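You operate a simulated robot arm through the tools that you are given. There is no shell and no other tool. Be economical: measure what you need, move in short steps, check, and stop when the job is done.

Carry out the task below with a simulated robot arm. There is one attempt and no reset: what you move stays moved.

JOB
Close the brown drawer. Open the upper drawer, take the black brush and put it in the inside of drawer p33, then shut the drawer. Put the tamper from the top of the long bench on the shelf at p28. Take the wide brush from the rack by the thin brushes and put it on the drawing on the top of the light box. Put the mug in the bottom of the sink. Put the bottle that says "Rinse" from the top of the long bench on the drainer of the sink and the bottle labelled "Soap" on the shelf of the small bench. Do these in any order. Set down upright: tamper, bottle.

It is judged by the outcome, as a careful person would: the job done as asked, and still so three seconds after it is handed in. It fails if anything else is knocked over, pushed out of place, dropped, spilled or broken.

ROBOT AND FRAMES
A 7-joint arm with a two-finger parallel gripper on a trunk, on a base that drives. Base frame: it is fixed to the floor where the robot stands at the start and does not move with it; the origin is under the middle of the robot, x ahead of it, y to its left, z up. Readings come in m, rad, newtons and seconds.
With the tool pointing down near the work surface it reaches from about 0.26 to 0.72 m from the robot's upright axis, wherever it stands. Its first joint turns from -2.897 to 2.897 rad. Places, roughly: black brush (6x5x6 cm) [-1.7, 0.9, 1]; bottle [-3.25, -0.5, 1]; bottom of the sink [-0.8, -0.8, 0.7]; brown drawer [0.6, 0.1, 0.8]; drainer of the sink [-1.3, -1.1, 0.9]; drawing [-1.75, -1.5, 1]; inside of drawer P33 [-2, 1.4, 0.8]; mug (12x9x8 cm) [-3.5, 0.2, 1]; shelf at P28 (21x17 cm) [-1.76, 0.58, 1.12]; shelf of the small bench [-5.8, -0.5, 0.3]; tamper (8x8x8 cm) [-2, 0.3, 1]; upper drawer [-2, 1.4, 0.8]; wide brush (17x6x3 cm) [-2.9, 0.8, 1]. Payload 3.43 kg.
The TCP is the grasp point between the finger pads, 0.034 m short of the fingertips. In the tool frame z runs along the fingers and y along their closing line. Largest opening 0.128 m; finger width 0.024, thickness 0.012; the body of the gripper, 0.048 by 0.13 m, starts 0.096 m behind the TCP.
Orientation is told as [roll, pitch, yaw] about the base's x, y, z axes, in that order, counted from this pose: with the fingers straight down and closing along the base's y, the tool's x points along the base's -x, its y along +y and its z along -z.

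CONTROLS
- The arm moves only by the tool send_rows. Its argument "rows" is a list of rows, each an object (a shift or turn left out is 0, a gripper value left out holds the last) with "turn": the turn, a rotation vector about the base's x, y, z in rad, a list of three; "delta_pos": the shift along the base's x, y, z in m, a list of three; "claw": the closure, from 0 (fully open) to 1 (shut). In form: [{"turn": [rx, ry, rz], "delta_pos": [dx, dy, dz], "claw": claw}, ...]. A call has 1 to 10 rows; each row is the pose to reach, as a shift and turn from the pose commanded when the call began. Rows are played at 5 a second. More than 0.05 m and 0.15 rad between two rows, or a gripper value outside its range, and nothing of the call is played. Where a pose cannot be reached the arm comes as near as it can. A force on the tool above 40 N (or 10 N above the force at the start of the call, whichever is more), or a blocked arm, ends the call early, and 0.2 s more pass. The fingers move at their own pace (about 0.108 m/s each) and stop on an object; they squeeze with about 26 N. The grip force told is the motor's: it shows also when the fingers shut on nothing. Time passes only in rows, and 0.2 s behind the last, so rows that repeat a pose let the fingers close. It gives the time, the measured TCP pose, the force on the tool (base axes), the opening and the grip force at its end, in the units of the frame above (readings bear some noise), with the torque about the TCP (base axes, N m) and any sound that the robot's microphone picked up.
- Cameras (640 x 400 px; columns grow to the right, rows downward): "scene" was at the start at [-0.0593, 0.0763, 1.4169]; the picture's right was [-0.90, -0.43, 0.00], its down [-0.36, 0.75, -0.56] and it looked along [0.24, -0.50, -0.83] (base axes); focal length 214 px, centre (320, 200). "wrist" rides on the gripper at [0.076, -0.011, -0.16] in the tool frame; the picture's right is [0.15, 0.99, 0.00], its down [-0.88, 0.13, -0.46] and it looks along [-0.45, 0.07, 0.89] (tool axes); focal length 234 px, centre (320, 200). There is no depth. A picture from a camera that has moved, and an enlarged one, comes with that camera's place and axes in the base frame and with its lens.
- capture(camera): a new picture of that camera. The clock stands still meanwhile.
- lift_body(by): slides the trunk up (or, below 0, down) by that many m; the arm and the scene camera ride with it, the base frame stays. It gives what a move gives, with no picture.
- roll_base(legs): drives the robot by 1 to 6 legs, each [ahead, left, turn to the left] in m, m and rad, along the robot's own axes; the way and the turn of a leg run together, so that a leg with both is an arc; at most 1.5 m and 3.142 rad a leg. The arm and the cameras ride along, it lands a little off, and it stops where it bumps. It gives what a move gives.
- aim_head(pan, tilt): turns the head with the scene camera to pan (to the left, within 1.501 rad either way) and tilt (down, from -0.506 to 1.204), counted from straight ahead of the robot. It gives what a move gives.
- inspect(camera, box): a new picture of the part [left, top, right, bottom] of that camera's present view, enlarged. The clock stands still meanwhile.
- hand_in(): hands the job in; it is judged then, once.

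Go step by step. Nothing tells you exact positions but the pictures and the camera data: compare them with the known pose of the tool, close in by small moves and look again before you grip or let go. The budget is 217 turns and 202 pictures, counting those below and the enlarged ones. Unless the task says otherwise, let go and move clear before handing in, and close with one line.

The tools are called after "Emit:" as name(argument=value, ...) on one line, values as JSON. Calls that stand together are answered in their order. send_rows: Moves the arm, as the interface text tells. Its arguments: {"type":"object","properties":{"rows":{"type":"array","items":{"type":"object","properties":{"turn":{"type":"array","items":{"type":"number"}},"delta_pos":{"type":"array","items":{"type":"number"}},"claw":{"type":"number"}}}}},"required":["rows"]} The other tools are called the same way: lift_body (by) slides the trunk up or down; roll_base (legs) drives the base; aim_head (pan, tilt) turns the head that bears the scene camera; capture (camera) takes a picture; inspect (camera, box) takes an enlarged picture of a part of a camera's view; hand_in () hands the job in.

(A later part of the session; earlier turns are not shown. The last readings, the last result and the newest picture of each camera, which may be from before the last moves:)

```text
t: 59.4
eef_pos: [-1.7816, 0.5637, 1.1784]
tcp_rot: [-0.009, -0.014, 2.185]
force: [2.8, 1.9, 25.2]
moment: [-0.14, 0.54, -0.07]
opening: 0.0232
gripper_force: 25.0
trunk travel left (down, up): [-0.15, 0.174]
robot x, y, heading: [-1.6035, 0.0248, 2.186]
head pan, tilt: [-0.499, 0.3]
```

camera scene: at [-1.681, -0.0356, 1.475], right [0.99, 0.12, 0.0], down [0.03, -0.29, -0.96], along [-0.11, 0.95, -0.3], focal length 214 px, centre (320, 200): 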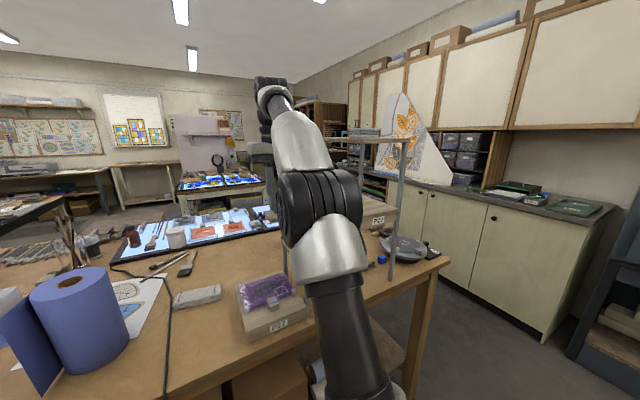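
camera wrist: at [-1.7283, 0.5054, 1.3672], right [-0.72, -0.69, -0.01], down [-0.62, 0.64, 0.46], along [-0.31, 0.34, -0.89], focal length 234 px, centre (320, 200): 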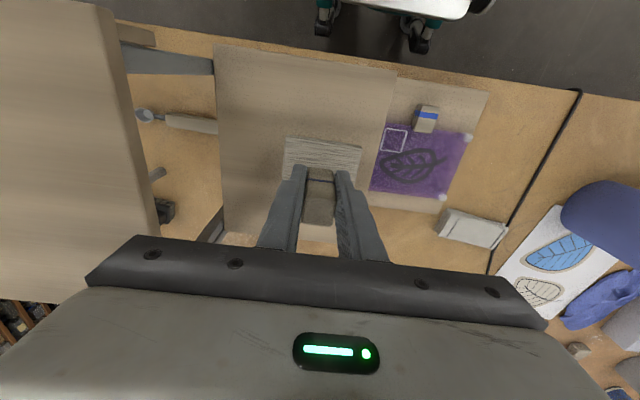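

Contact (25 N). Ease up 1.5 mm, open partway and rise.

Emit:
send_rows(rows=[{"delta_pos": [0, 0, 0.002]}, {"delta_pos": [0, 0, 0.002], "claw": 0.55}, {"delta_pos": [0, 0, 0.002], "claw": 0.55}, {"delta_pos": [0, 0, 0.002], "claw": 0.55}, {"delta_pos": [0, 0, 0.03]}, {"delta_pos": [0, 0, 0.07]}, {"delta_pos": [0, 0, 0.11]}, {"delta_pos": [-0.03, -0.01, 0.14]}, {"delta_pos": [-0.065, -0.04, 0.15]}, {"delta_pos": [-0.1, -0.07, 0.15]}])

Emit:
capture(camera="wrist")

```text
t: 61.6
eef_pos: [-1.8384, 0.51, 1.3117]
tcp_rot: [-0.011, -0.009, 2.185]
force: [-0.1, 0.3, 0.6]
moment: [0.06, -0.02, 0.01]
opening: 0.0573
gripper_force: 0.0
out of reach, approached as far as the arm can: row 8, 9, 10
trunk travel left (down, up): [-0.15, 0.174]
robot x, y, heading: [-1.6079, 0.0257, 2.187]
head pan, tilt: [-0.499, 0.3]
```

```text
164 pictures are left
camera wrist: at [-1.7865, 0.4524, 1.4709], right [-0.72, -0.69, -0.01], down [-0.61, 0.64, 0.46], along [-0.31, 0.34, -0.89], focal length 234 px, centre (320, 200)
```

wrist: 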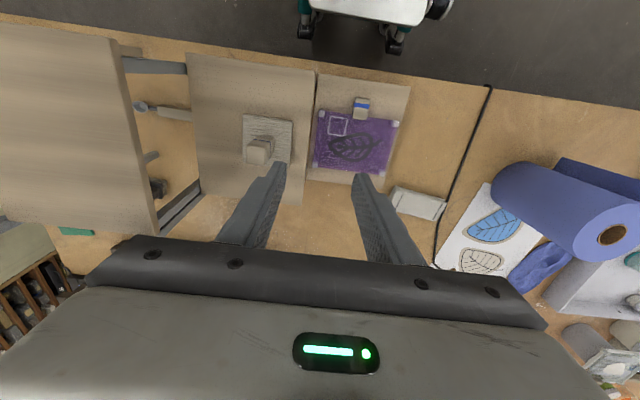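

The tamper stands on P28. Back off and drive left along the bench to the bottles.

Emit:
roll_base(legs=[[-0.28, 0, 0], [0, 1.35, 0]])

Emit:
aim_head(pan=0.3, tilt=0.4)

Emit:
capture(camera="scene")

```text
t: 76.4
eef_pos: [-2.7978, -0.5167, 1.3125]
tcp_rot: [-0.009, -0.011, 2.197]
force: [-0.1, -0.2, -0.3]
moment: [-0.05, 0.0, 0.0]
opening: 0.0578
gripper_force: 0.0
trunk travel left (down, up): [-0.15, 0.174]
robot x, y, heading: [-2.5602, -1.0007, 2.198]
head pan, tilt: [-0.499, 0.3]
```

```text
t: 77.6
eef_pos: [-2.7954, -0.5159, 1.3117]
tcp_rot: [-0.008, -0.011, 2.198]
force: [0.0, -0.5, 0.1]
moment: [-0.03, 0.01, -0.01]
opening: 0.0576
gripper_force: 0.1
trunk travel left (down, up): [-0.15, 0.174]
robot x, y, heading: [-2.5611, -1.0005, 2.2]
head pan, tilt: [0.3, 0.4]
```

```text
163 pictures are left
camera scene: at [-2.694, -1.097, 1.4658], right [0.6, 0.8, 0.0], down [0.31, -0.23, -0.92], along [-0.74, 0.55, -0.39], focal length 214 px, centre (320, 200)
```

scene: 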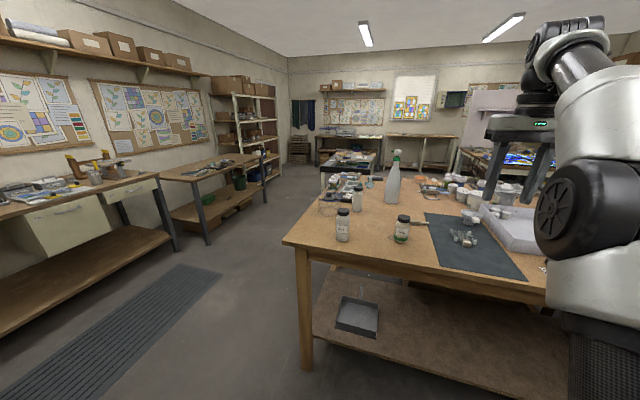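

Emit:
inspect(camera="scene", box=[310, 140, 470, 240])

Emit:
inspect(camera="scene", box=[320, 195, 424, 260])

```text
4.00 times, centred on (390, 190) of scene
camera zoom: at [-2.694, -1.097, 1.4658], right [0.6, 0.8, 0.0], down [0.31, -0.23, -0.92], along [-0.74, 0.55, -0.39], focal length 858 px, centre (40, 240)
```

zoom: 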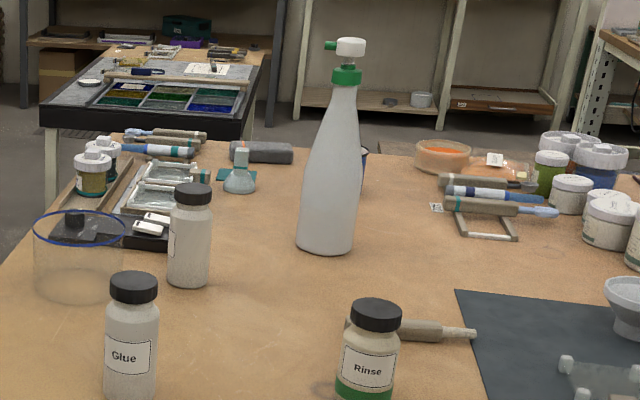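

```text
6.15 times, centred on (372, 228) of scene
camera zoom: at [-2.694, -1.097, 1.4658], right [0.6, 0.8, 0.0], down [0.31, -0.23, -0.92], along [-0.74, 0.55, -0.39], focal length 1320 px, centre (0, 31)
```

zoom: 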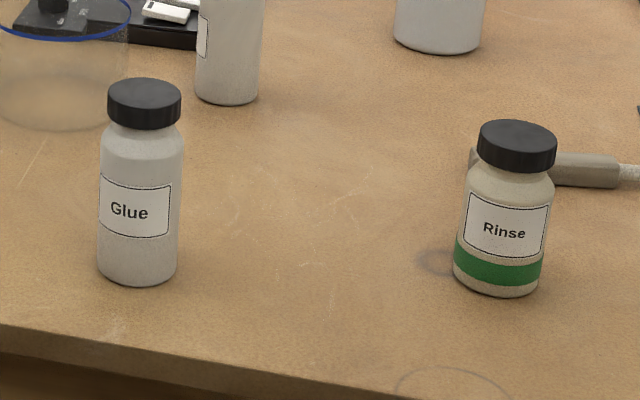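

"Rinse" is the front right bottle, base at about (-3.105, -0.36). Open the gripper and drive closer.

Emit:
roll_base(legs=[[0.28, 0.08, -0.012]])

Emit:
send_rows(rows=[{"delta_pos": [0, 0, 0], "claw": 0}, {"delta_pos": [0, 0, 0], "claw": 0}])

Emit:
capture(camera="wrist")

Emit:
capture(camera="scene")

```text
t: 79.6
eef_pos: [-3.022, -0.3249, 1.3109]
tcp_rot: [-0.008, -0.01, 2.181]
force: [0.2, 0.2, -0.2]
moment: [-0.03, 0.03, 0.0]
opening: 0.0575
gripper_force: 0.1
trunk travel left (down, up): [-0.15, 0.174]
robot x, y, heading: [-2.7942, -0.8076, 2.18]
head pan, tilt: [0.3, 0.4]
```

```text
t: 80.2
eef_pos: [-3.0204, -0.3228, 1.3116]
tcp_rot: [-0.01, -0.01, 2.181]
force: [0.4, -0.3, 0.3]
moment: [-0.01, 0.01, -0.03]
opening: 0.1282
gripper_force: 0.1
trunk travel left (down, up): [-0.15, 0.174]
robot x, y, heading: [-2.7914, -0.8104, 2.179]
head pan, tilt: [0.3, 0.4]
```

```text
160 pictures are left
camera wrist: at [-2.9696, -0.3822, 1.4709], right [-0.73, -0.69, -0.01], down [-0.61, 0.64, 0.46], along [-0.31, 0.34, -0.89], focal length 234 px, centre (320, 200)
```

wrist: 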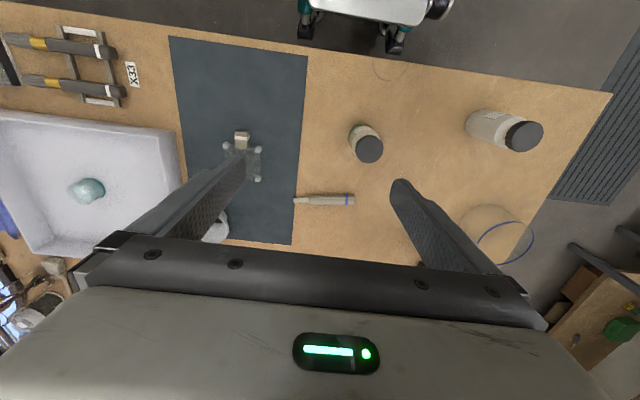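

```text
159 pictures are left
camera scene: at [-2.9293, -0.907, 1.4658], right [0.61, 0.79, 0.0], down [0.31, -0.24, -0.92], along [-0.73, 0.57, -0.39], focal length 214 px, centre (320, 200)
```

scene: 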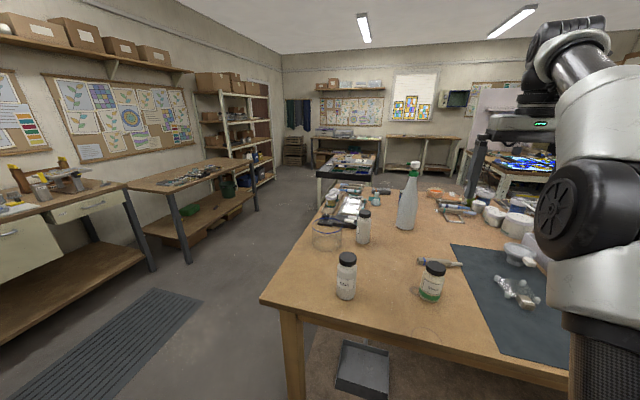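

The Rinse cap reads (-3.104, -0.361). Move above it and lower partway.

Emit:
send_rows(rows=[{"delta_pos": [-0.04, -0.019, -0.01]}, {"delta_pos": [-0.0835, -0.038, -0.02]}, {"delta_pos": [-0.0835, -0.038, -0.065]}, {"delta_pos": [-0.0835, -0.038, -0.11]}, {"delta_pos": [-0.0835, -0.038, -0.15]}])

Emit:
capture(camera="wrist")

```text
t: 81.4
eef_pos: [-3.1072, -0.3588, 1.1596]
tcp_rot: [-0.008, -0.012, 2.181]
force: [-0.3, 0.2, -0.6]
moment: [0.03, 0.05, 0.0]
opening: 0.1279
gripper_force: 0.0
trunk travel left (down, up): [-0.15, 0.174]
robot x, y, heading: [-2.7929, -0.8103, 2.18]
head pan, tilt: [0.3, 0.4]
```

```text
158 pictures are left
camera wrist: at [-3.054, -0.4181, 1.3186], right [-0.73, -0.69, -0.01], down [-0.61, 0.64, 0.46], along [-0.31, 0.34, -0.89], focal length 234 px, centre (320, 200)
```

wrist: 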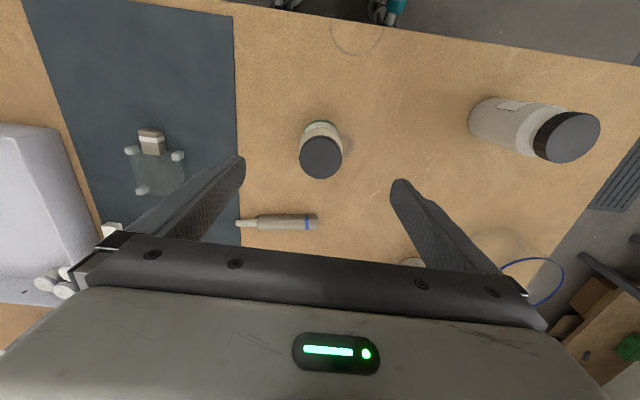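

Aligned. Lower to grip the body.

Emit:
send_rows(rows=[{"delta_pos": [0, 0, -0.045]}, {"delta_pos": [0, 0, -0.09]}, {"delta_pos": [0, 0, -0.13]}, {"delta_pos": [0, 0, -0.148]}, {"delta_pos": [0, 0, -0.148], "claw": 1}, {"delta_pos": [0, 0, -0.148], "claw": 1}, {"delta_pos": [0, 0, -0.148], "claw": 1}])

Emit:
capture(camera="wrist")

```text
t: 83.0
eef_pos: [-3.1051, -0.3626, 1.0131]
tcp_rot: [-0.01, -0.011, 2.18]
force: [-0.7, 0.1, 0.5]
moment: [0.03, 0.01, 0.04]
opening: 0.0554
gripper_force: 26.1
trunk travel left (down, up): [-0.15, 0.174]
robot x, y, heading: [-2.7956, -0.8103, 2.176]
head pan, tilt: [0.3, 0.4]
```

```text
157 pictures are left
camera wrist: at [-3.0533, -0.4206, 1.1729], right [-0.73, -0.69, -0.01], down [-0.61, 0.64, 0.46], along [-0.31, 0.34, -0.89], focal length 234 px, centre (320, 200)
```

wrist: 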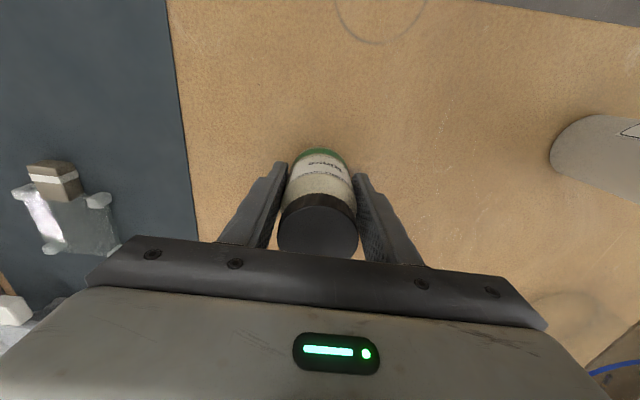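

Gripped at 55 mm. Lift, tuck in, and drive to face the sink drainer.

Emit:
send_rows(rows=[{"delta_pos": [0, 0, 0.045]}, {"delta_pos": [0, 0, 0.09]}, {"delta_pos": [0, 0, 0.135]}, {"delta_pos": [0, 0, 0.18]}, {"delta_pos": [0, 0, 0.225]}, {"delta_pos": [0.02, -0.03, 0.25]}, {"delta_pos": [0.043, -0.061, 0.25]}, {"delta_pos": [0.066, -0.092, 0.25]}, {"delta_pos": [0.086, -0.123, 0.25]}])

Emit:
roll_base(legs=[[-0.31, 0, 0], [0, -1.05, 0], [0, 0, -3.135]])

Emit:
aim_head(pan=0, tilt=0.5)

Emit:
capture(camera="scene")

```text
t: 85.0
eef_pos: [-3.0188, -0.4894, 1.2628]
tcp_rot: [-0.011, -0.01, 2.18]
force: [-0.2, 0.7, -1.6]
moment: [-0.04, -0.05, 0.0]
opening: 0.0553
gripper_force: 26.1
trunk travel left (down, up): [-0.15, 0.174]
robot x, y, heading: [-2.7945, -0.809, 2.178]
head pan, tilt: [0.3, 0.4]
```

```text
t: 104.6
eef_pos: [-1.5157, -0.7914, 1.2628]
tcp_rot: [-0.009, -0.009, -0.943]
force: [0.3, -0.4, -1.7]
moment: [0.02, 0.0, 0.0]
opening: 0.0552
gripper_force: 26.1
trunk travel left (down, up): [-0.15, 0.174]
robot x, y, heading: [-1.7458, -0.4734, -0.937]
head pan, tilt: [0.3, 0.4]
```

```text
t: 105.4
eef_pos: [-1.5144, -0.791, 1.2627]
tcp_rot: [-0.008, -0.01, -0.942]
force: [0.6, 0.0, -0.7]
moment: [0.02, -0.02, 0.02]
opening: 0.0556
gripper_force: 25.7
trunk travel left (down, up): [-0.15, 0.174]
robot x, y, heading: [-1.746, -0.4765, -0.943]
head pan, tilt: [0.0, 0.499]
```

```text
156 pictures are left
camera scene: at [-1.633, -0.3918, 1.4567], right [-0.81, -0.59, 0.0], down [-0.28, 0.39, -0.88], along [0.52, -0.71, -0.48], focal length 214 px, centre (320, 200)
```

scene: 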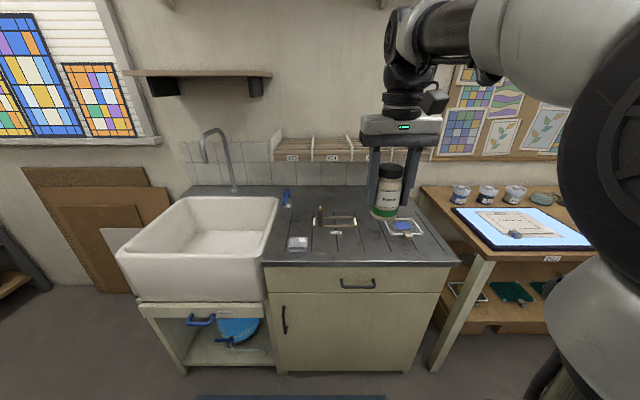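

I see the sink, the grey drainer with a few items, and the light box to the right. Zoom on the drainer.

Emit:
inspect(camera="scene", box=[250, 170, 474, 310])

Emit:
inspect(camera="scene", box=[430, 170, 600, 276])

```text
2.86 times, centred on (362, 240) of scene
camera zoom: at [-1.633, -0.3918, 1.4567], right [-0.81, -0.59, 0.0], down [-0.28, 0.39, -0.88], along [0.52, -0.71, -0.48], focal length 613 px, centre (200, 86)
```

zoom: 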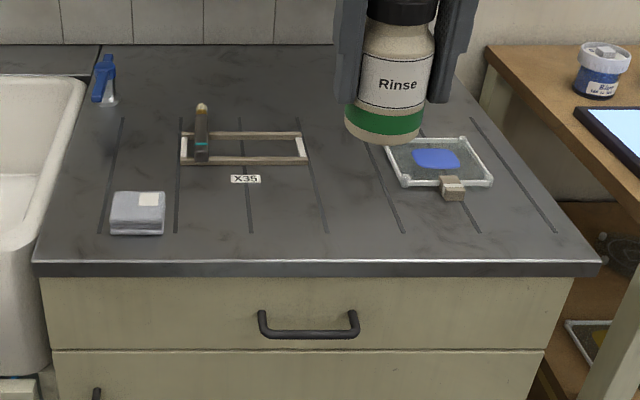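

```text
3.76 times, centred on (515, 223) of scene
camera zoom: at [-1.633, -0.3918, 1.4567], right [-0.81, -0.59, 0.0], down [-0.28, 0.39, -0.88], along [0.52, -0.71, -0.48], focal length 807 px, centre (-414, 113)
```

zoom: 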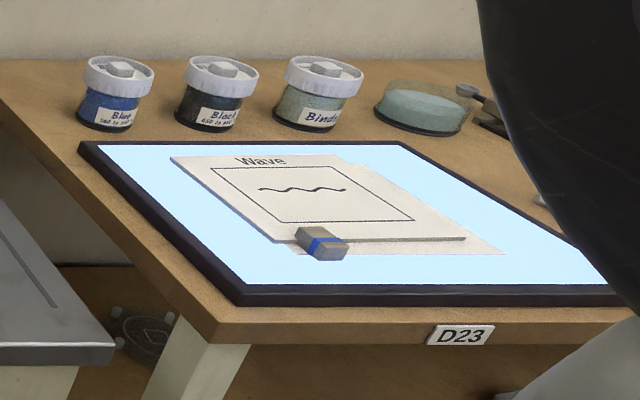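

Free drainer spot between the small rack and the glass frame at ≈(-1.40, -1.03). Move closer and position above it.

Emit:
roll_base(legs=[[0.1, 0, 0]])

Emit:
send_rows(rows=[{"delta_pos": [0.013, -0.04, -0.01]}, {"delta_pos": [0.026, -0.08, -0.02]}, {"delta_pos": [0.039, -0.12, -0.03]}, {"delta_pos": [0.051, -0.161, -0.05]}])

Emit:
capture(camera="wrist")

Emit:
capture(camera="scene")

```text
t: 106.6
eef_pos: [-1.4562, -0.8714, 1.2619]
tcp_rot: [-0.009, -0.011, -0.944]
force: [0.8, -0.3, -1.9]
moment: [-0.01, 0.01, 0.0]
opening: 0.0554
gripper_force: 26.0
trunk travel left (down, up): [-0.15, 0.174]
robot x, y, heading: [-1.6866, -0.5539, -0.945]
head pan, tilt: [0.0, 0.499]
```

```text
t: 107.6
eef_pos: [-1.404, -1.033, 1.2126]
tcp_rot: [-0.01, -0.01, -0.941]
force: [-0.3, 0.0, -1.0]
moment: [-0.01, 0.02, 0.02]
opening: 0.0554
gripper_force: 25.8
trunk travel left (down, up): [-0.15, 0.174]
robot x, y, heading: [-1.6888, -0.5546, -0.941]
head pan, tilt: [0.0, 0.499]
```

```text
153 pictures are left
camera wrist: at [-1.4577, -0.976, 1.373], right [0.71, 0.7, -0.01], down [0.62, -0.63, 0.46], along [0.32, -0.34, -0.89], focal length 234 px, centre (320, 200)
```

wrist: 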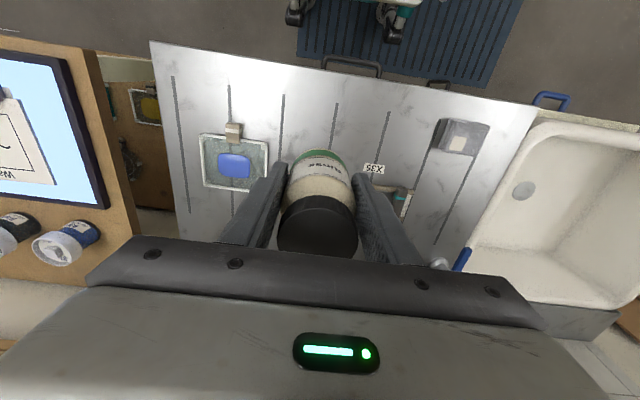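

```text
152 pictures are left
camera scene: at [-1.5743, -0.4726, 1.4566], right [-0.81, -0.59, 0.0], down [-0.28, 0.39, -0.88], along [0.52, -0.71, -0.48], focal length 214 px, centre (320, 200)
```

scene: 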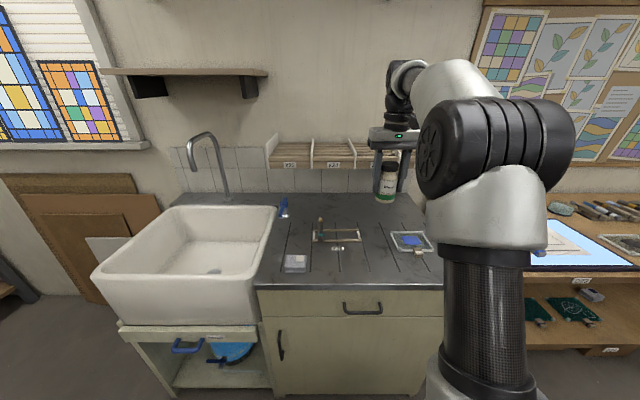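

The landing spot (z≈0.90) is clear. Lower the bottle.

Emit:
send_rows(rows=[{"delta_pos": [0, 0, -0.045]}, {"delta_pos": [0, 0, -0.09]}, {"delta_pos": [0, 0, -0.135]}, {"delta_pos": [0, 0, -0.18]}, {"delta_pos": [0, 0, -0.215]}, {"delta_pos": [0, 0, -0.235]}, {"delta_pos": [0, 0, -0.24]}])

Emit:
capture(camera="wrist")

```text
t: 109.2
eef_pos: [-1.4063, -1.0333, 0.9727]
tcp_rot: [-0.009, -0.01, -0.941]
force: [-0.4, 0.7, -1.3]
moment: [0.0, 0.0, 0.01]
opening: 0.0552
gripper_force: 25.8
trunk travel left (down, up): [-0.15, 0.174]
robot x, y, heading: [-1.6869, -0.5522, -0.948]
head pan, tilt: [0.0, 0.499]
```

```text
151 pictures are left
camera wrist: at [-1.4596, -0.9755, 1.1317], right [0.71, 0.7, -0.01], down [0.62, -0.63, 0.46], along [0.32, -0.34, -0.89], focal length 234 px, centre (320, 200)
```

wrist: 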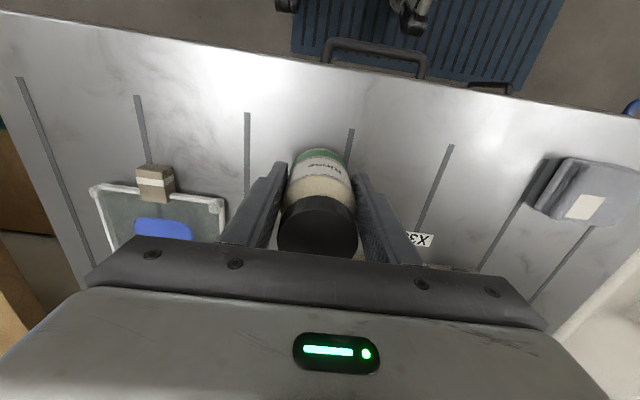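

Emit:
send_rows(rows=[{"delta_pos": [0, 0, -0.003]}, {"delta_pos": [0, 0, -0.005]}, {"delta_pos": [0, 0, -0.007]}])

Emit:
send_rows(rows=[{"delta_pos": [0, 0, -0.0015]}, {"delta_pos": [0, 0, -0.003]}])

```text
t: 110.0
eef_pos: [-1.4053, -1.0326, 0.9636]
tcp_rot: [-0.008, -0.01, -0.944]
force: [-0.5, -0.6, -0.7]
moment: [0.02, 0.04, -0.01]
opening: 0.0553
gripper_force: 25.8
trunk travel left (down, up): [-0.15, 0.174]
robot x, y, heading: [-1.6901, -0.5555, -0.943]
head pan, tilt: [0.0, 0.499]
```

```text
t: 110.6
eef_pos: [-1.4046, -1.0333, 0.9626]
tcp_rot: [-0.011, -0.012, -0.942]
force: [-2.0, 0.7, 8.0]
moment: [0.19, -0.12, 0.07]
opening: 0.0551
gripper_force: 26.7
trunk travel left (down, up): [-0.15, 0.174]
robot x, y, heading: [-1.6873, -0.5478, -0.945]
head pan, tilt: [0.0, 0.499]
```

Contact. Release with a partial opening and rise.

Emit:
send_rows(rows=[{"delta_pos": [0, 0, 0], "claw": 0.3}, {"delta_pos": [0, 0, 0], "claw": 0.3}, {"delta_pos": [0, 0, 0], "claw": 0.3}, {"delta_pos": [0, 0, 0.04]}, {"delta_pos": [0, 0, 0.085]}, {"delta_pos": [0, 0, 0.13]}, {"delta_pos": [0, 0, 0.175]}, {"delta_pos": [0, 0, 0.22]}, {"delta_pos": [-0.02, 0.04, 0.24]}, {"delta_pos": [-0.04, 0.08, 0.25]}])

Emit:
capture(camera="wrist")

```text
t: 112.8
eef_pos: [-1.4453, -0.9518, 1.213]
tcp_rot: [-0.008, -0.011, -0.941]
force: [-0.5, -0.4, -0.3]
moment: [-0.02, -0.01, 0.0]
opening: 0.0894
gripper_force: 0.0
trunk travel left (down, up): [-0.15, 0.174]
robot x, y, heading: [-1.6843, -0.5563, -0.941]
head pan, tilt: [0.0, 0.499]
```

```text
150 pictures are left
camera wrist: at [-1.4988, -0.8948, 1.3737], right [0.71, 0.7, -0.01], down [0.62, -0.63, 0.46], along [0.32, -0.34, -0.89], focal length 234 px, centre (320, 200)
```

wrist: 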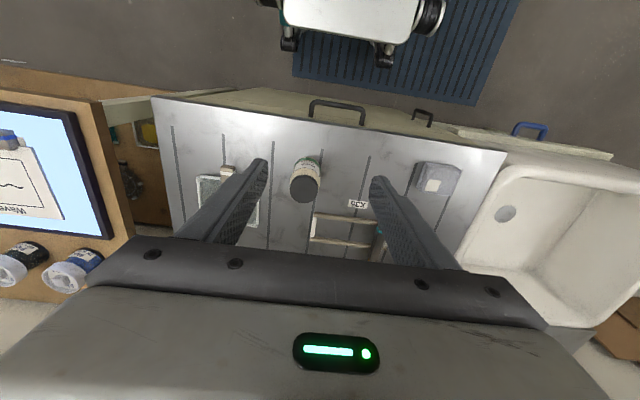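

Rinse stands on the drainer. Next: drive around to the far end of the long bench for the Soap bottle and to view the mug.

Emit:
roll_base(legs=[[-0.12, 0, 0], [0, 0, 1.557], [-1.3, 0, 0], [-0.75, 0, 0], [0, 1.1, 0]])

Emit:
aim_head(pan=0.1, tilt=0.4)

Emit:
capture(camera="scene")

```text
t: 138.1
eef_pos: [-3.6702, -0.5047, 1.2137]
tcp_rot: [-0.008, -0.01, 0.612]
force: [0.4, 0.1, -0.4]
moment: [0.01, 0.02, 0.0]
opening: 0.0897
gripper_force: 0.1
trunk travel left (down, up): [-0.15, 0.174]
robot x, y, heading: [-4.0709, -0.7383, 0.606]
head pan, tilt: [0.0, 0.499]
```

```text
t: 138.7
eef_pos: [-3.6698, -0.5041, 1.2143]
tcp_rot: [-0.008, -0.011, 0.612]
force: [-0.1, -0.1, 1.0]
moment: [0.02, -0.03, 0.0]
opening: 0.0896
gripper_force: 0.1
trunk travel left (down, up): [-0.15, 0.174]
robot x, y, heading: [-4.0685, -0.7385, 0.612]
head pan, tilt: [0.099, 0.4]
```

```text
149 pictures are left
camera scene: at [-4.1554, -0.6172, 1.4658], right [0.65, -0.76, 0.0], down [-0.29, -0.25, -0.92], along [0.7, 0.6, -0.39], focal length 214 px, centre (320, 200)
```

scene: 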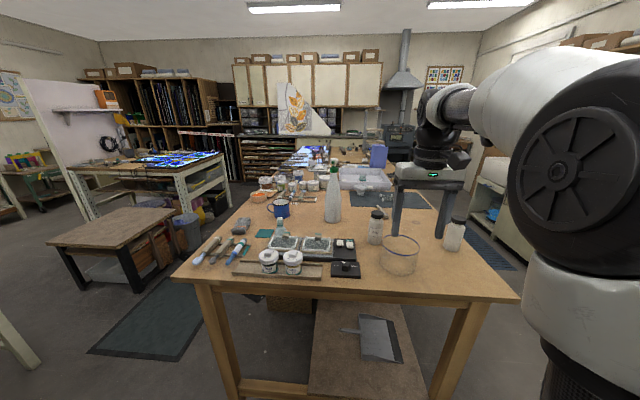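

Emit:
inspect(camera="scene", box=[340, 190, 420, 240])

Emit:
inspect(camera="scene", box=[180, 160, 420, 310])

```text
8.00 times, centred on (380, 215) of scene
camera zoom: at [-4.1554, -0.6172, 1.4658], right [0.65, -0.76, 0.0], down [-0.29, -0.25, -0.92], along [0.7, 0.6, -0.39], focal length 1716 px, centre (-160, 80)
```

zoom: 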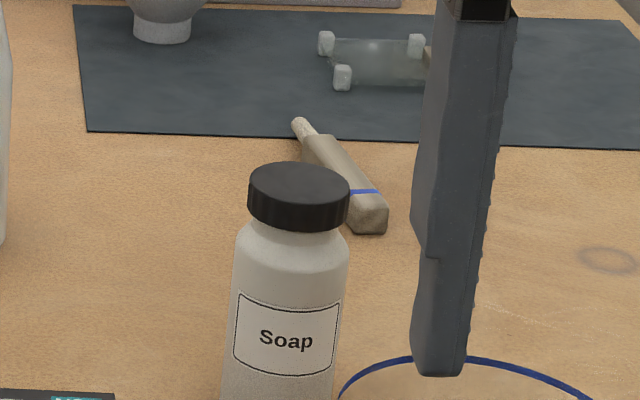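

```text
2.67 times, centred on (300, 235) of scene
camera zoom: at [-4.1554, -0.6172, 1.4658], right [0.65, -0.76, 0.0], down [-0.29, -0.25, -0.92], along [0.7, 0.6, -0.39], focal length 572 px, centre (373, 107)
```

zoom: 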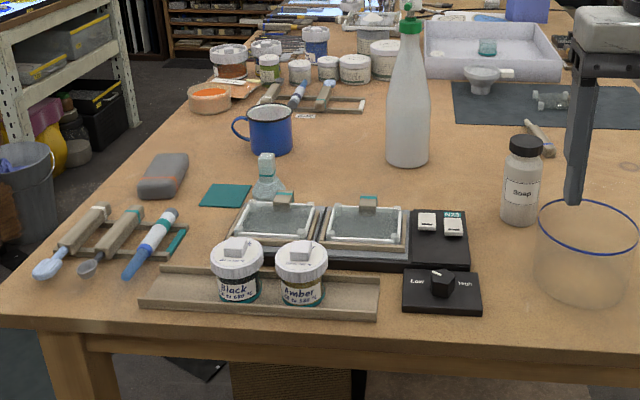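

Soap confirmed at about (-3.438, -0.285). Approach closer, then view with the wrist camera.

Emit:
roll_base(legs=[[0.16, 0, 0]])

Emit:
send_rows(rows=[{"delta_pos": [0.02, 0.025, 0.03], "claw": 0}, {"delta_pos": [0.03, 0.04, 0.06], "claw": 0}, {"delta_pos": [0.05, 0.07, 0.08], "claw": 0}])

Emit:
capture(camera="wrist")

```text
t: 140.2
eef_pos: [-3.5399, -0.4108, 1.2139]
tcp_rot: [-0.009, -0.011, 0.614]
force: [0.5, -0.1, 0.2]
moment: [0.02, 0.0, -0.03]
opening: 0.0896
gripper_force: 0.0
trunk travel left (down, up): [-0.15, 0.174]
robot x, y, heading: [-3.9397, -0.6514, 0.615]
head pan, tilt: [0.099, 0.4]
```

```text
t: 141.0
eef_pos: [-3.4904, -0.3398, 1.2922]
tcp_rot: [-0.009, -0.009, 0.615]
force: [0.2, 0.4, 0.4]
moment: [0.08, -0.02, 0.01]
opening: 0.1279
gripper_force: 0.1
trunk travel left (down, up): [-0.15, 0.174]
robot x, y, heading: [-3.9403, -0.6493, 0.613]
head pan, tilt: [0.099, 0.4]
```

```text
146 pictures are left
camera wrist: at [-3.5483, -0.3919, 1.4524], right [-0.69, 0.72, -0.01], down [0.64, 0.62, 0.46], along [0.34, 0.31, -0.89], focal length 234 px, centre (320, 200)
```

wrist: 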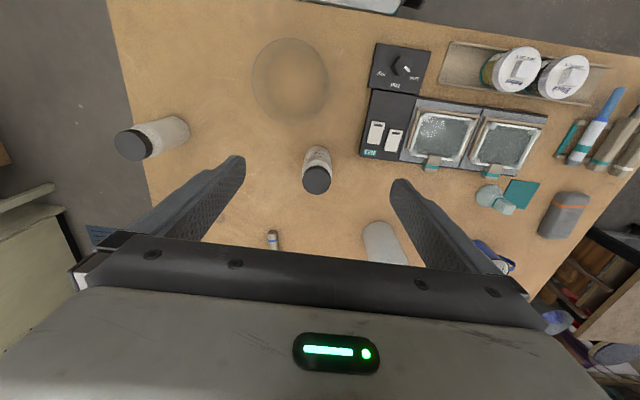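

Soap cap at about (-3.431, -0.295). Move over and lower partway.

Emit:
send_rows(rows=[{"delta_pos": [0.03, 0.023, -0.02]}, {"delta_pos": [0.0585, 0.046, -0.04]}, {"delta_pos": [0.0585, 0.046, -0.085]}, {"delta_pos": [0.0585, 0.046, -0.125]}])

Emit:
capture(camera="wrist")

```text
t: 142.0
eef_pos: [-3.4292, -0.2964, 1.1689]
tcp_rot: [-0.009, -0.01, 0.615]
force: [0.6, -0.1, -0.8]
moment: [0.0, 0.04, 0.01]
opening: 0.1282
gripper_force: 0.1
out of reach, approached as far as the arm can: row 2
trunk travel left (down, up): [-0.15, 0.174]
robot x, y, heading: [-3.9436, -0.649, 0.615]
head pan, tilt: [0.099, 0.4]
```

```text
145 pictures are left
camera wrist: at [-3.4875, -0.3489, 1.3295], right [-0.69, 0.72, -0.01], down [0.64, 0.61, 0.46], along [0.34, 0.31, -0.89], focal length 234 px, centre (320, 200)
```

wrist: 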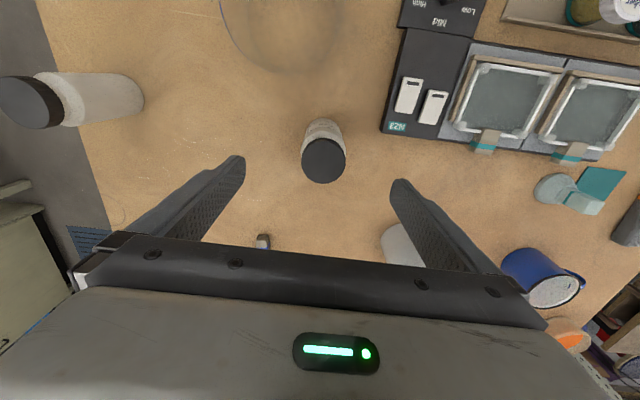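

Aligned; lower and grip.

Emit:
send_rows(rows=[{"delta_pos": [-0.002, 0.002, -0.045]}, {"delta_pos": [-0.003, 0.003, -0.09]}, {"delta_pos": [-0.003, 0.003, -0.13]}, {"delta_pos": [-0.003, 0.003, -0.154]}, {"delta_pos": [-0.003, 0.003, -0.154], "claw": 1}, {"delta_pos": [-0.003, 0.003, -0.154], "claw": 1}, {"delta_pos": [-0.003, 0.003, -0.154], "claw": 1}])

Emit:
capture(camera="wrist")

```text
t: 143.6
eef_pos: [-3.4346, -0.2914, 1.0144]
tcp_rot: [-0.007, -0.011, 0.614]
force: [0.5, 0.4, -0.3]
moment: [0.04, 0.04, 0.01]
opening: 0.0554
gripper_force: 26.3
trunk travel left (down, up): [-0.15, 0.174]
robot x, y, heading: [-3.9393, -0.6469, 0.619]
head pan, tilt: [0.099, 0.4]
```

```text
144 pictures are left
camera wrist: at [-3.4915, -0.3442, 1.174], right [-0.69, 0.72, -0.01], down [0.64, 0.61, 0.46], along [0.34, 0.31, -0.89], focal length 234 px, centre (320, 200)
```

wrist: 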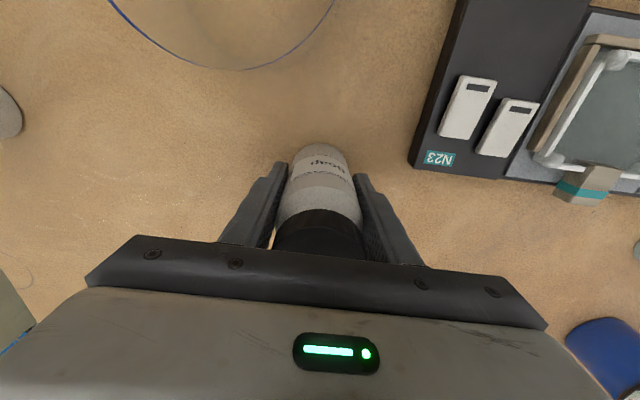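

Soap gripped. Lift, tuck, back away and turn to look at the small bench.

Emit:
send_rows(rows=[{"delta_pos": [0, 0, 0.045]}, {"delta_pos": [0, 0, 0.09]}, {"delta_pos": [0, 0, 0.135]}, {"delta_pos": [0, 0, 0.18]}, {"delta_pos": [0, 0, 0.22]}, {"delta_pos": [-0.035, -0.025, 0.23]}, {"delta_pos": [-0.07, -0.05, 0.23]}, {"delta_pos": [-0.105, -0.075, 0.23]}, {"delta_pos": [-0.14, -0.1, 0.23]}, {"delta_pos": [-0.17, -0.12, 0.23]}])

Emit:
roll_base(legs=[[-0.35, 0, 0], [0, 0, 2.6]])

Emit:
aim_head(pan=0, tilt=0.5)

Emit:
capture(camera="scene")

```text
t: 145.8
eef_pos: [-3.6042, -0.4129, 1.2427]
tcp_rot: [-0.008, -0.01, 0.614]
force: [0.2, 0.3, -0.2]
moment: [-0.01, 0.06, -0.01]
opening: 0.0554
gripper_force: 26.0
out of reach, approached as far as the arm can: row 5
trunk travel left (down, up): [-0.15, 0.174]
robot x, y, heading: [-3.9389, -0.6496, 0.613]
head pan, tilt: [0.099, 0.4]
```

```text
t: 154.4
eef_pos: [-4.64, -0.8806, 1.2426]
tcp_rot: [-0.008, -0.012, -3.064]
force: [0.3, 0.6, -1.7]
moment: [0.05, 0.0, 0.01]
opening: 0.0554
gripper_force: 25.8
trunk travel left (down, up): [-0.15, 0.174]
robot x, y, heading: [-4.23, -0.8511, -3.066]
head pan, tilt: [0.099, 0.4]
```

```text
t: 155.0
eef_pos: [-4.6393, -0.8809, 1.2426]
tcp_rot: [-0.008, -0.011, -3.065]
force: [-0.4, -0.2, -2.1]
moment: [0.0, -0.01, 0.01]
opening: 0.0553
gripper_force: 25.4
trunk travel left (down, up): [-0.15, 0.174]
robot x, y, heading: [-4.2245, -0.8504, -3.063]
head pan, tilt: [0.0, 0.499]
```

```text
143 pictures are left
camera scene: at [-4.2191, -0.9901, 1.4567], right [-0.08, 1.0, 0.0], down [0.48, 0.04, -0.88], along [-0.88, -0.07, -0.48], focal length 214 px, centre (320, 200)
```

scene: 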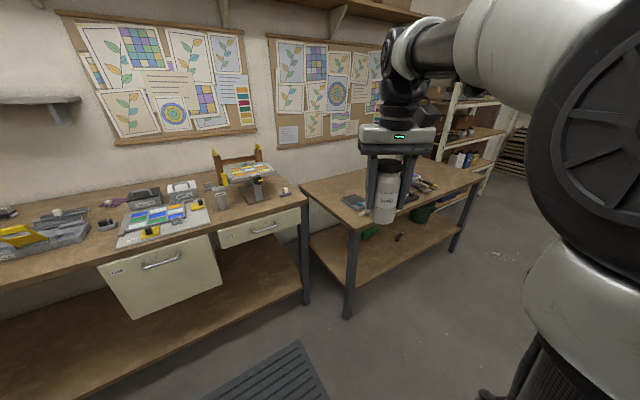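

The small bench stands against the far wall with a low shelf. Drive in front of it and look.

Emit:
roll_base(legs=[[0, 0, 0.536], [0, -0.95, 0]])

Emit:
aim_head(pan=0.25, tilt=0.6)

Emit:
capture(camera="scene")

```text
t: 166.0
eef_pos: [-5.1133, -0.3208, 1.2429]
tcp_rot: [-0.008, -0.009, -2.523]
force: [0.1, -0.3, -1.4]
moment: [-0.01, 0.03, 0.0]
opening: 0.0554
gripper_force: 25.8
trunk travel left (down, up): [-0.15, 0.174]
robot x, y, heading: [-4.7774, -0.0853, -2.518]
head pan, tilt: [0.0, 0.499]
```

```text
t: 166.8
eef_pos: [-5.1124, -0.3205, 1.2434]
tcp_rot: [-0.009, -0.012, -2.521]
force: [-0.4, 0.0, -1.6]
moment: [0.02, -0.01, -0.01]
opening: 0.0553
gripper_force: 25.9
trunk travel left (down, up): [-0.15, 0.174]
robot x, y, heading: [-4.7745, -0.0832, -2.519]
head pan, tilt: [0.25, 0.6]
```

```text
142 pictures are left
camera scene: at [-4.6795, -0.2113, 1.4476], right [-0.76, 0.65, 0.0], down [0.36, 0.43, -0.83], along [-0.53, -0.63, -0.56], focal length 214 px, centre (320, 200)
```

scene: 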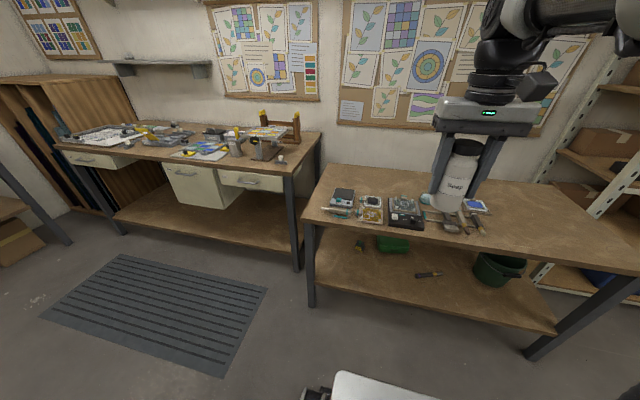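

The right part of the bench top and the front of the shelf are free. For the low shelf I need a side grip, so I will set the bottle on the free top corner first and regrasp. Drive there.

Emit:
roll_base(legs=[[0, -0.48, -0.005], [0.28, 0, 0]])

Emit:
aim_head(pan=0.15, tilt=0.75)

Emit:
capture(camera="scene")

Emit:
capture(camera="wrist")

```text
t: 173.4
eef_pos: [-5.6178, -0.0914, 1.2425]
tcp_rot: [-0.008, -0.011, -2.527]
force: [0.0, 1.0, -1.5]
moment: [-0.01, -0.02, 0.0]
opening: 0.0551
gripper_force: 25.8
trunk travel left (down, up): [-0.15, 0.174]
robot x, y, heading: [-5.2801, 0.144, -2.526]
head pan, tilt: [0.25, 0.6]
```

```text
t: 174.1
eef_pos: [-5.6159, -0.0914, 1.2441]
tcp_rot: [-0.007, -0.009, -2.527]
force: [-0.3, -0.2, -1.7]
moment: [0.0, 0.01, -0.01]
opening: 0.0553
gripper_force: 26.5
trunk travel left (down, up): [-0.15, 0.174]
robot x, y, heading: [-5.2799, 0.1435, -2.531]
head pan, tilt: [0.15, 0.75]
```

```text
141 pictures are left
camera scene: at [-5.1859, 0.0251, 1.4347], right [-0.69, 0.72, 0.0], down [0.49, 0.47, -0.73], along [-0.53, -0.51, -0.68], focal length 214 px, centre (320, 200)
```

scene: 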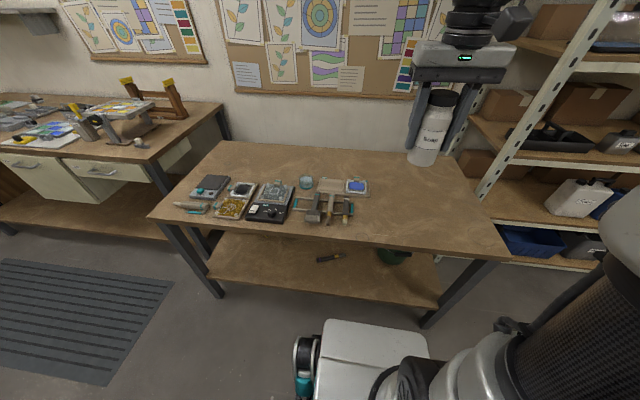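

```text
140 pictures are left
camera wrist: at [-5.5601, -0.0393, 1.4027], right [0.69, -0.72, -0.01], down [-0.64, -0.62, 0.46], along [-0.34, -0.31, -0.89], focal length 234 px, centre (320, 200)
```

wrist: 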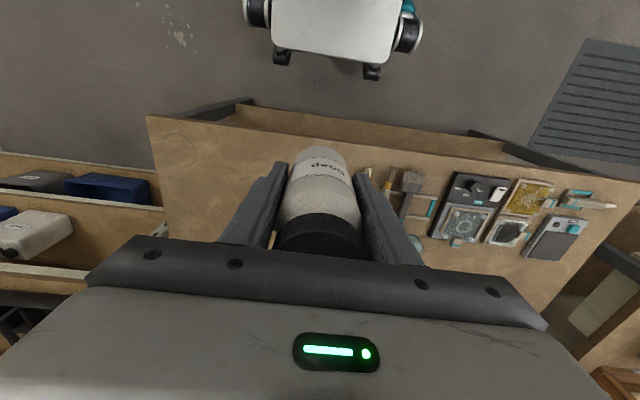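

Bench top z≈0.82 here. Move over the free right part and lower the bottle.

Emit:
send_rows(rows=[{"delta_pos": [-0.045, -0.005, 0]}, {"delta_pos": [-0.09, -0.01, 0]}, {"delta_pos": [-0.135, -0.015, 0]}, {"delta_pos": [-0.177, -0.019, 0]}, {"delta_pos": [-0.177, -0.019, -0.048]}, {"delta_pos": [-0.177, -0.019, -0.096]}, {"delta_pos": [-0.177, -0.019, -0.144]}, {"delta_pos": [-0.177, -0.019, -0.192]}, {"delta_pos": [-0.177, -0.019, -0.24]}, {"delta_pos": [-0.177, -0.019, -0.288]}])

Emit:
send_rows(rows=[{"delta_pos": [0, 0, -0.035]}, {"delta_pos": [0, 0, -0.055]}, {"delta_pos": [0, 0, -0.062]}])

Emit:
capture(camera="wrist")

Emit:
capture(camera="scene")

```text
t: 176.3
eef_pos: [-5.7954, -0.1094, 0.9538]
tcp_rot: [-0.009, -0.013, -2.527]
force: [0.3, 0.4, -1.1]
moment: [0.0, 0.02, 0.02]
opening: 0.0549
gripper_force: 26.4
trunk travel left (down, up): [-0.15, 0.174]
robot x, y, heading: [-5.2797, 0.146, -2.529]
head pan, tilt: [0.15, 0.75]
```

```text
t: 177.1
eef_pos: [-5.7939, -0.1108, 0.8924]
tcp_rot: [-0.008, -0.009, -2.528]
force: [-0.9, 0.4, -1.6]
moment: [0.01, 0.03, 0.01]
opening: 0.0554
gripper_force: 25.8
trunk travel left (down, up): [-0.15, 0.174]
robot x, y, heading: [-5.2798, 0.1455, -2.526]
head pan, tilt: [0.15, 0.75]
```

```text
139 pictures are left
camera wrist: at [-5.7371, -0.0582, 1.0523], right [0.69, -0.72, -0.01], down [-0.64, -0.62, 0.46], along [-0.34, -0.31, -0.89], focal length 234 px, centre (320, 200)
```

wrist: 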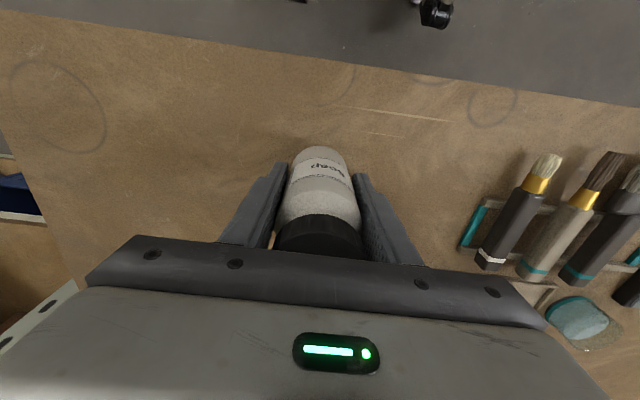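

```text
138 pictures are left
camera scene: at [-5.1859, 0.0251, 1.4347], right [-0.69, 0.72, 0.0], down [0.49, 0.47, -0.73], along [-0.53, -0.51, -0.68], focal length 214 px, centre (320, 200)
```

scene: 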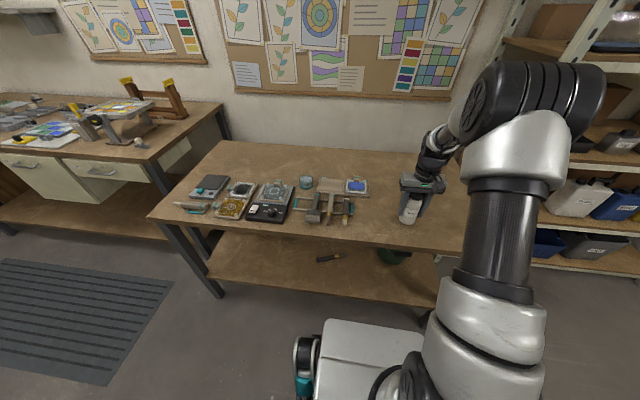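

Emit:
send_rows(rows=[{"delta_pos": [0, 0, -0.003]}, {"delta_pos": [0, 0, -0.006]}, {"delta_pos": [0, 0, -0.008]}])

Emit:
send_rows(rows=[{"delta_pos": [0, 0, -0.0015]}, {"delta_pos": [0, 0, -0.003]}])

```text
t: 177.9
eef_pos: [-5.7929, -0.1111, 0.885]
tcp_rot: [-0.01, -0.01, -2.527]
force: [-0.3, -0.7, -0.8]
moment: [0.03, -0.01, 0.0]
opening: 0.0548
gripper_force: 26.2
trunk travel left (down, up): [-0.15, 0.174]
robot x, y, heading: [-5.2788, 0.1479, -2.53]
head pan, tilt: [0.15, 0.75]
```

```text
t: 178.5
eef_pos: [-5.7939, -0.1108, 0.8831]
tcp_rot: [-0.011, -0.011, -2.528]
force: [0.0, -0.5, -2.0]
moment: [0.03, 0.0, -0.03]
opening: 0.0549
gripper_force: 26.1
trunk travel left (down, up): [-0.15, 0.174]
robot x, y, heading: [-5.2848, 0.1444, -2.526]
head pan, tilt: [0.15, 0.75]
```

Emit:
send_rows(rows=[{"delta_pos": [0, 0, -0.0015]}, {"delta_pos": [0, 0, -0.003]}])

Emit:
send_rows(rows=[{"delta_pos": [0, 0, -0.0015]}, {"delta_pos": [0, 0, -0.0025]}])

```text
t: 179.1
eef_pos: [-5.794, -0.1103, 0.8796]
tcp_rot: [-0.007, -0.011, -2.528]
force: [-1.1, -0.3, -2.2]
moment: [-0.02, -0.01, 0.05]
opening: 0.0553
gripper_force: 25.8
trunk travel left (down, up): [-0.15, 0.174]
robot x, y, heading: [-5.2822, 0.1434, -2.533]
head pan, tilt: [0.15, 0.75]
```

```text
t: 179.7
eef_pos: [-5.7941, -0.1093, 0.8766]
tcp_rot: [-0.01, -0.01, -2.527]
force: [1.3, 0.4, -2.7]
moment: [0.0, 0.01, 0.0]
opening: 0.0552
gripper_force: 26.3
trunk travel left (down, up): [-0.15, 0.174]
robot x, y, heading: [-5.2816, 0.1401, -2.527]
head pan, tilt: [0.15, 0.75]
```

Emit:
send_rows(rows=[{"delta_pos": [0, 0, -0.002]}, {"delta_pos": [0, 0, -0.004]}])

Emit:
send_rows(rows=[{"delta_pos": [0, 0, -0.0015]}, {"delta_pos": [0, 0, -0.003]}])

Emit:
inspect(camera="scene", box=[360, 160, 480, 235])

```text
t: 180.3
eef_pos: [-5.7952, -0.1109, 0.872]
tcp_rot: [-0.008, -0.011, -2.527]
force: [0.9, 0.0, -1.6]
moment: [0.02, -0.04, 0.01]
opening: 0.055
gripper_force: 26.0
trunk travel left (down, up): [-0.15, 0.174]
robot x, y, heading: [-5.2795, 0.1441, -2.527]
head pan, tilt: [0.15, 0.75]
```

```text
t: 180.9
eef_pos: [-5.7945, -0.1118, 0.8697]
tcp_rot: [-0.009, -0.011, -2.528]
force: [-0.4, 0.5, -1.8]
moment: [0.03, 0.02, 0.0]
opening: 0.0554
gripper_force: 26.7
trunk travel left (down, up): [-0.15, 0.174]
robot x, y, heading: [-5.2816, 0.143, -2.529]
head pan, tilt: [0.15, 0.75]
```

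```text
5.33 times, centred on (420, 198) of scene
camera zoom: at [-5.1859, 0.0251, 1.4347], right [-0.69, 0.72, 0.0], down [0.49, 0.47, -0.73], along [-0.53, -0.51, -0.68], focal length 1144 px, centre (-213, 213)
```

zoom: 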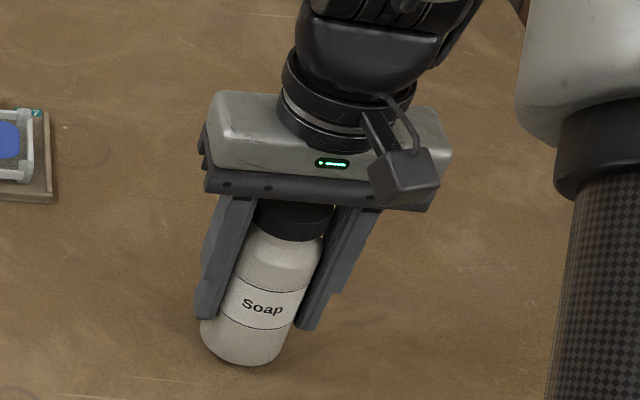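

Emit:
send_rows(rows=[{"delta_pos": [0, 0, -0.002]}, {"delta_pos": [0, 0, -0.004]}])

Emit:
send_rows(rows=[{"delta_pos": [0, 0, -0.002]}, {"delta_pos": [0, 0, -0.004]}])

Emit:
send_rows(rows=[{"delta_pos": [0, 0, -0.002]}, {"delta_pos": [0, 0, -0.0035]}])

```text
t: 181.5
eef_pos: [-5.7946, -0.1118, 0.8661]
tcp_rot: [-0.009, -0.009, -2.526]
force: [0.0, -0.3, -1.5]
moment: [0.0, -0.03, -0.01]
opening: 0.0553
gripper_force: 26.1
trunk travel left (down, up): [-0.15, 0.174]
robot x, y, heading: [-5.281, 0.1474, -2.53]
head pan, tilt: [0.15, 0.75]
```

```text
t: 182.1
eef_pos: [-5.7948, -0.1105, 0.8653]
tcp_rot: [-0.011, -0.013, -2.527]
force: [1.9, 1.9, 14.4]
moment: [-0.23, -0.36, 0.1]
opening: 0.0552
gripper_force: 25.8
trunk travel left (down, up): [-0.15, 0.174]
robot x, y, heading: [-5.2803, 0.144, -2.529]
head pan, tilt: [0.15, 0.75]
```

```text
t: 182.7
eef_pos: [-5.7945, -0.111, 0.8602]
tcp_rot: [-0.011, -0.014, -2.527]
force: [0.5, 1.3, 20.0]
moment: [-0.56, -0.06, 0.14]
opening: 0.0552
gripper_force: 26.1
trunk travel left (down, up): [-0.15, 0.174]
robot x, y, heading: [-5.2808, 0.1457, -2.525]
head pan, tilt: [0.15, 0.75]
```

On the bench top (z≈0.80). Open, then tilt the tool about the closing axis around the bottle.

Emit:
send_rows(rows=[{"claw": 0}, {"claw": 0}, {"claw": 0}, {"delta_pos": [0, 0, 0.008]}, {"delta_pos": [0, 0, 0.012], "turn": [-0.08, 0.114, 0]}, {"delta_pos": [0, 0, 0.012], "turn": [-0.16, 0.228, 0]}, {"delta_pos": [0, 0, 0.012], "turn": [-0.24, 0.342, 0]}, {"delta_pos": [0, 0, 0.012], "turn": [-0.32, 0.456, 0]}])

Emit:
inspect(camera="scene", box=[320, 130, 560, 280])

```text
t: 184.5
eef_pos: [-5.7942, -0.1107, 0.8702]
tcp_rot: [-0.013, -0.569, -2.526]
force: [-0.4, -0.5, -0.2]
moment: [0.03, 0.01, -0.04]
opening: 0.128
gripper_force: 0.1
trunk travel left (down, up): [-0.15, 0.174]
robot x, y, heading: [-5.2808, 0.142, -2.524]
head pan, tilt: [0.15, 0.75]
```

```text
2.67 times, centred on (440, 205) of scene
camera zoom: at [-5.1858, 0.0251, 1.4347], right [-0.69, 0.72, 0.0], down [0.49, 0.47, -0.73], along [-0.53, -0.51, -0.68], focal length 572 px, centre (0, 187)
```

zoom: 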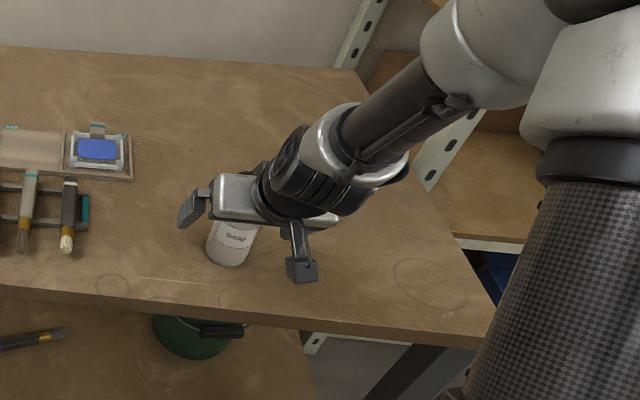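

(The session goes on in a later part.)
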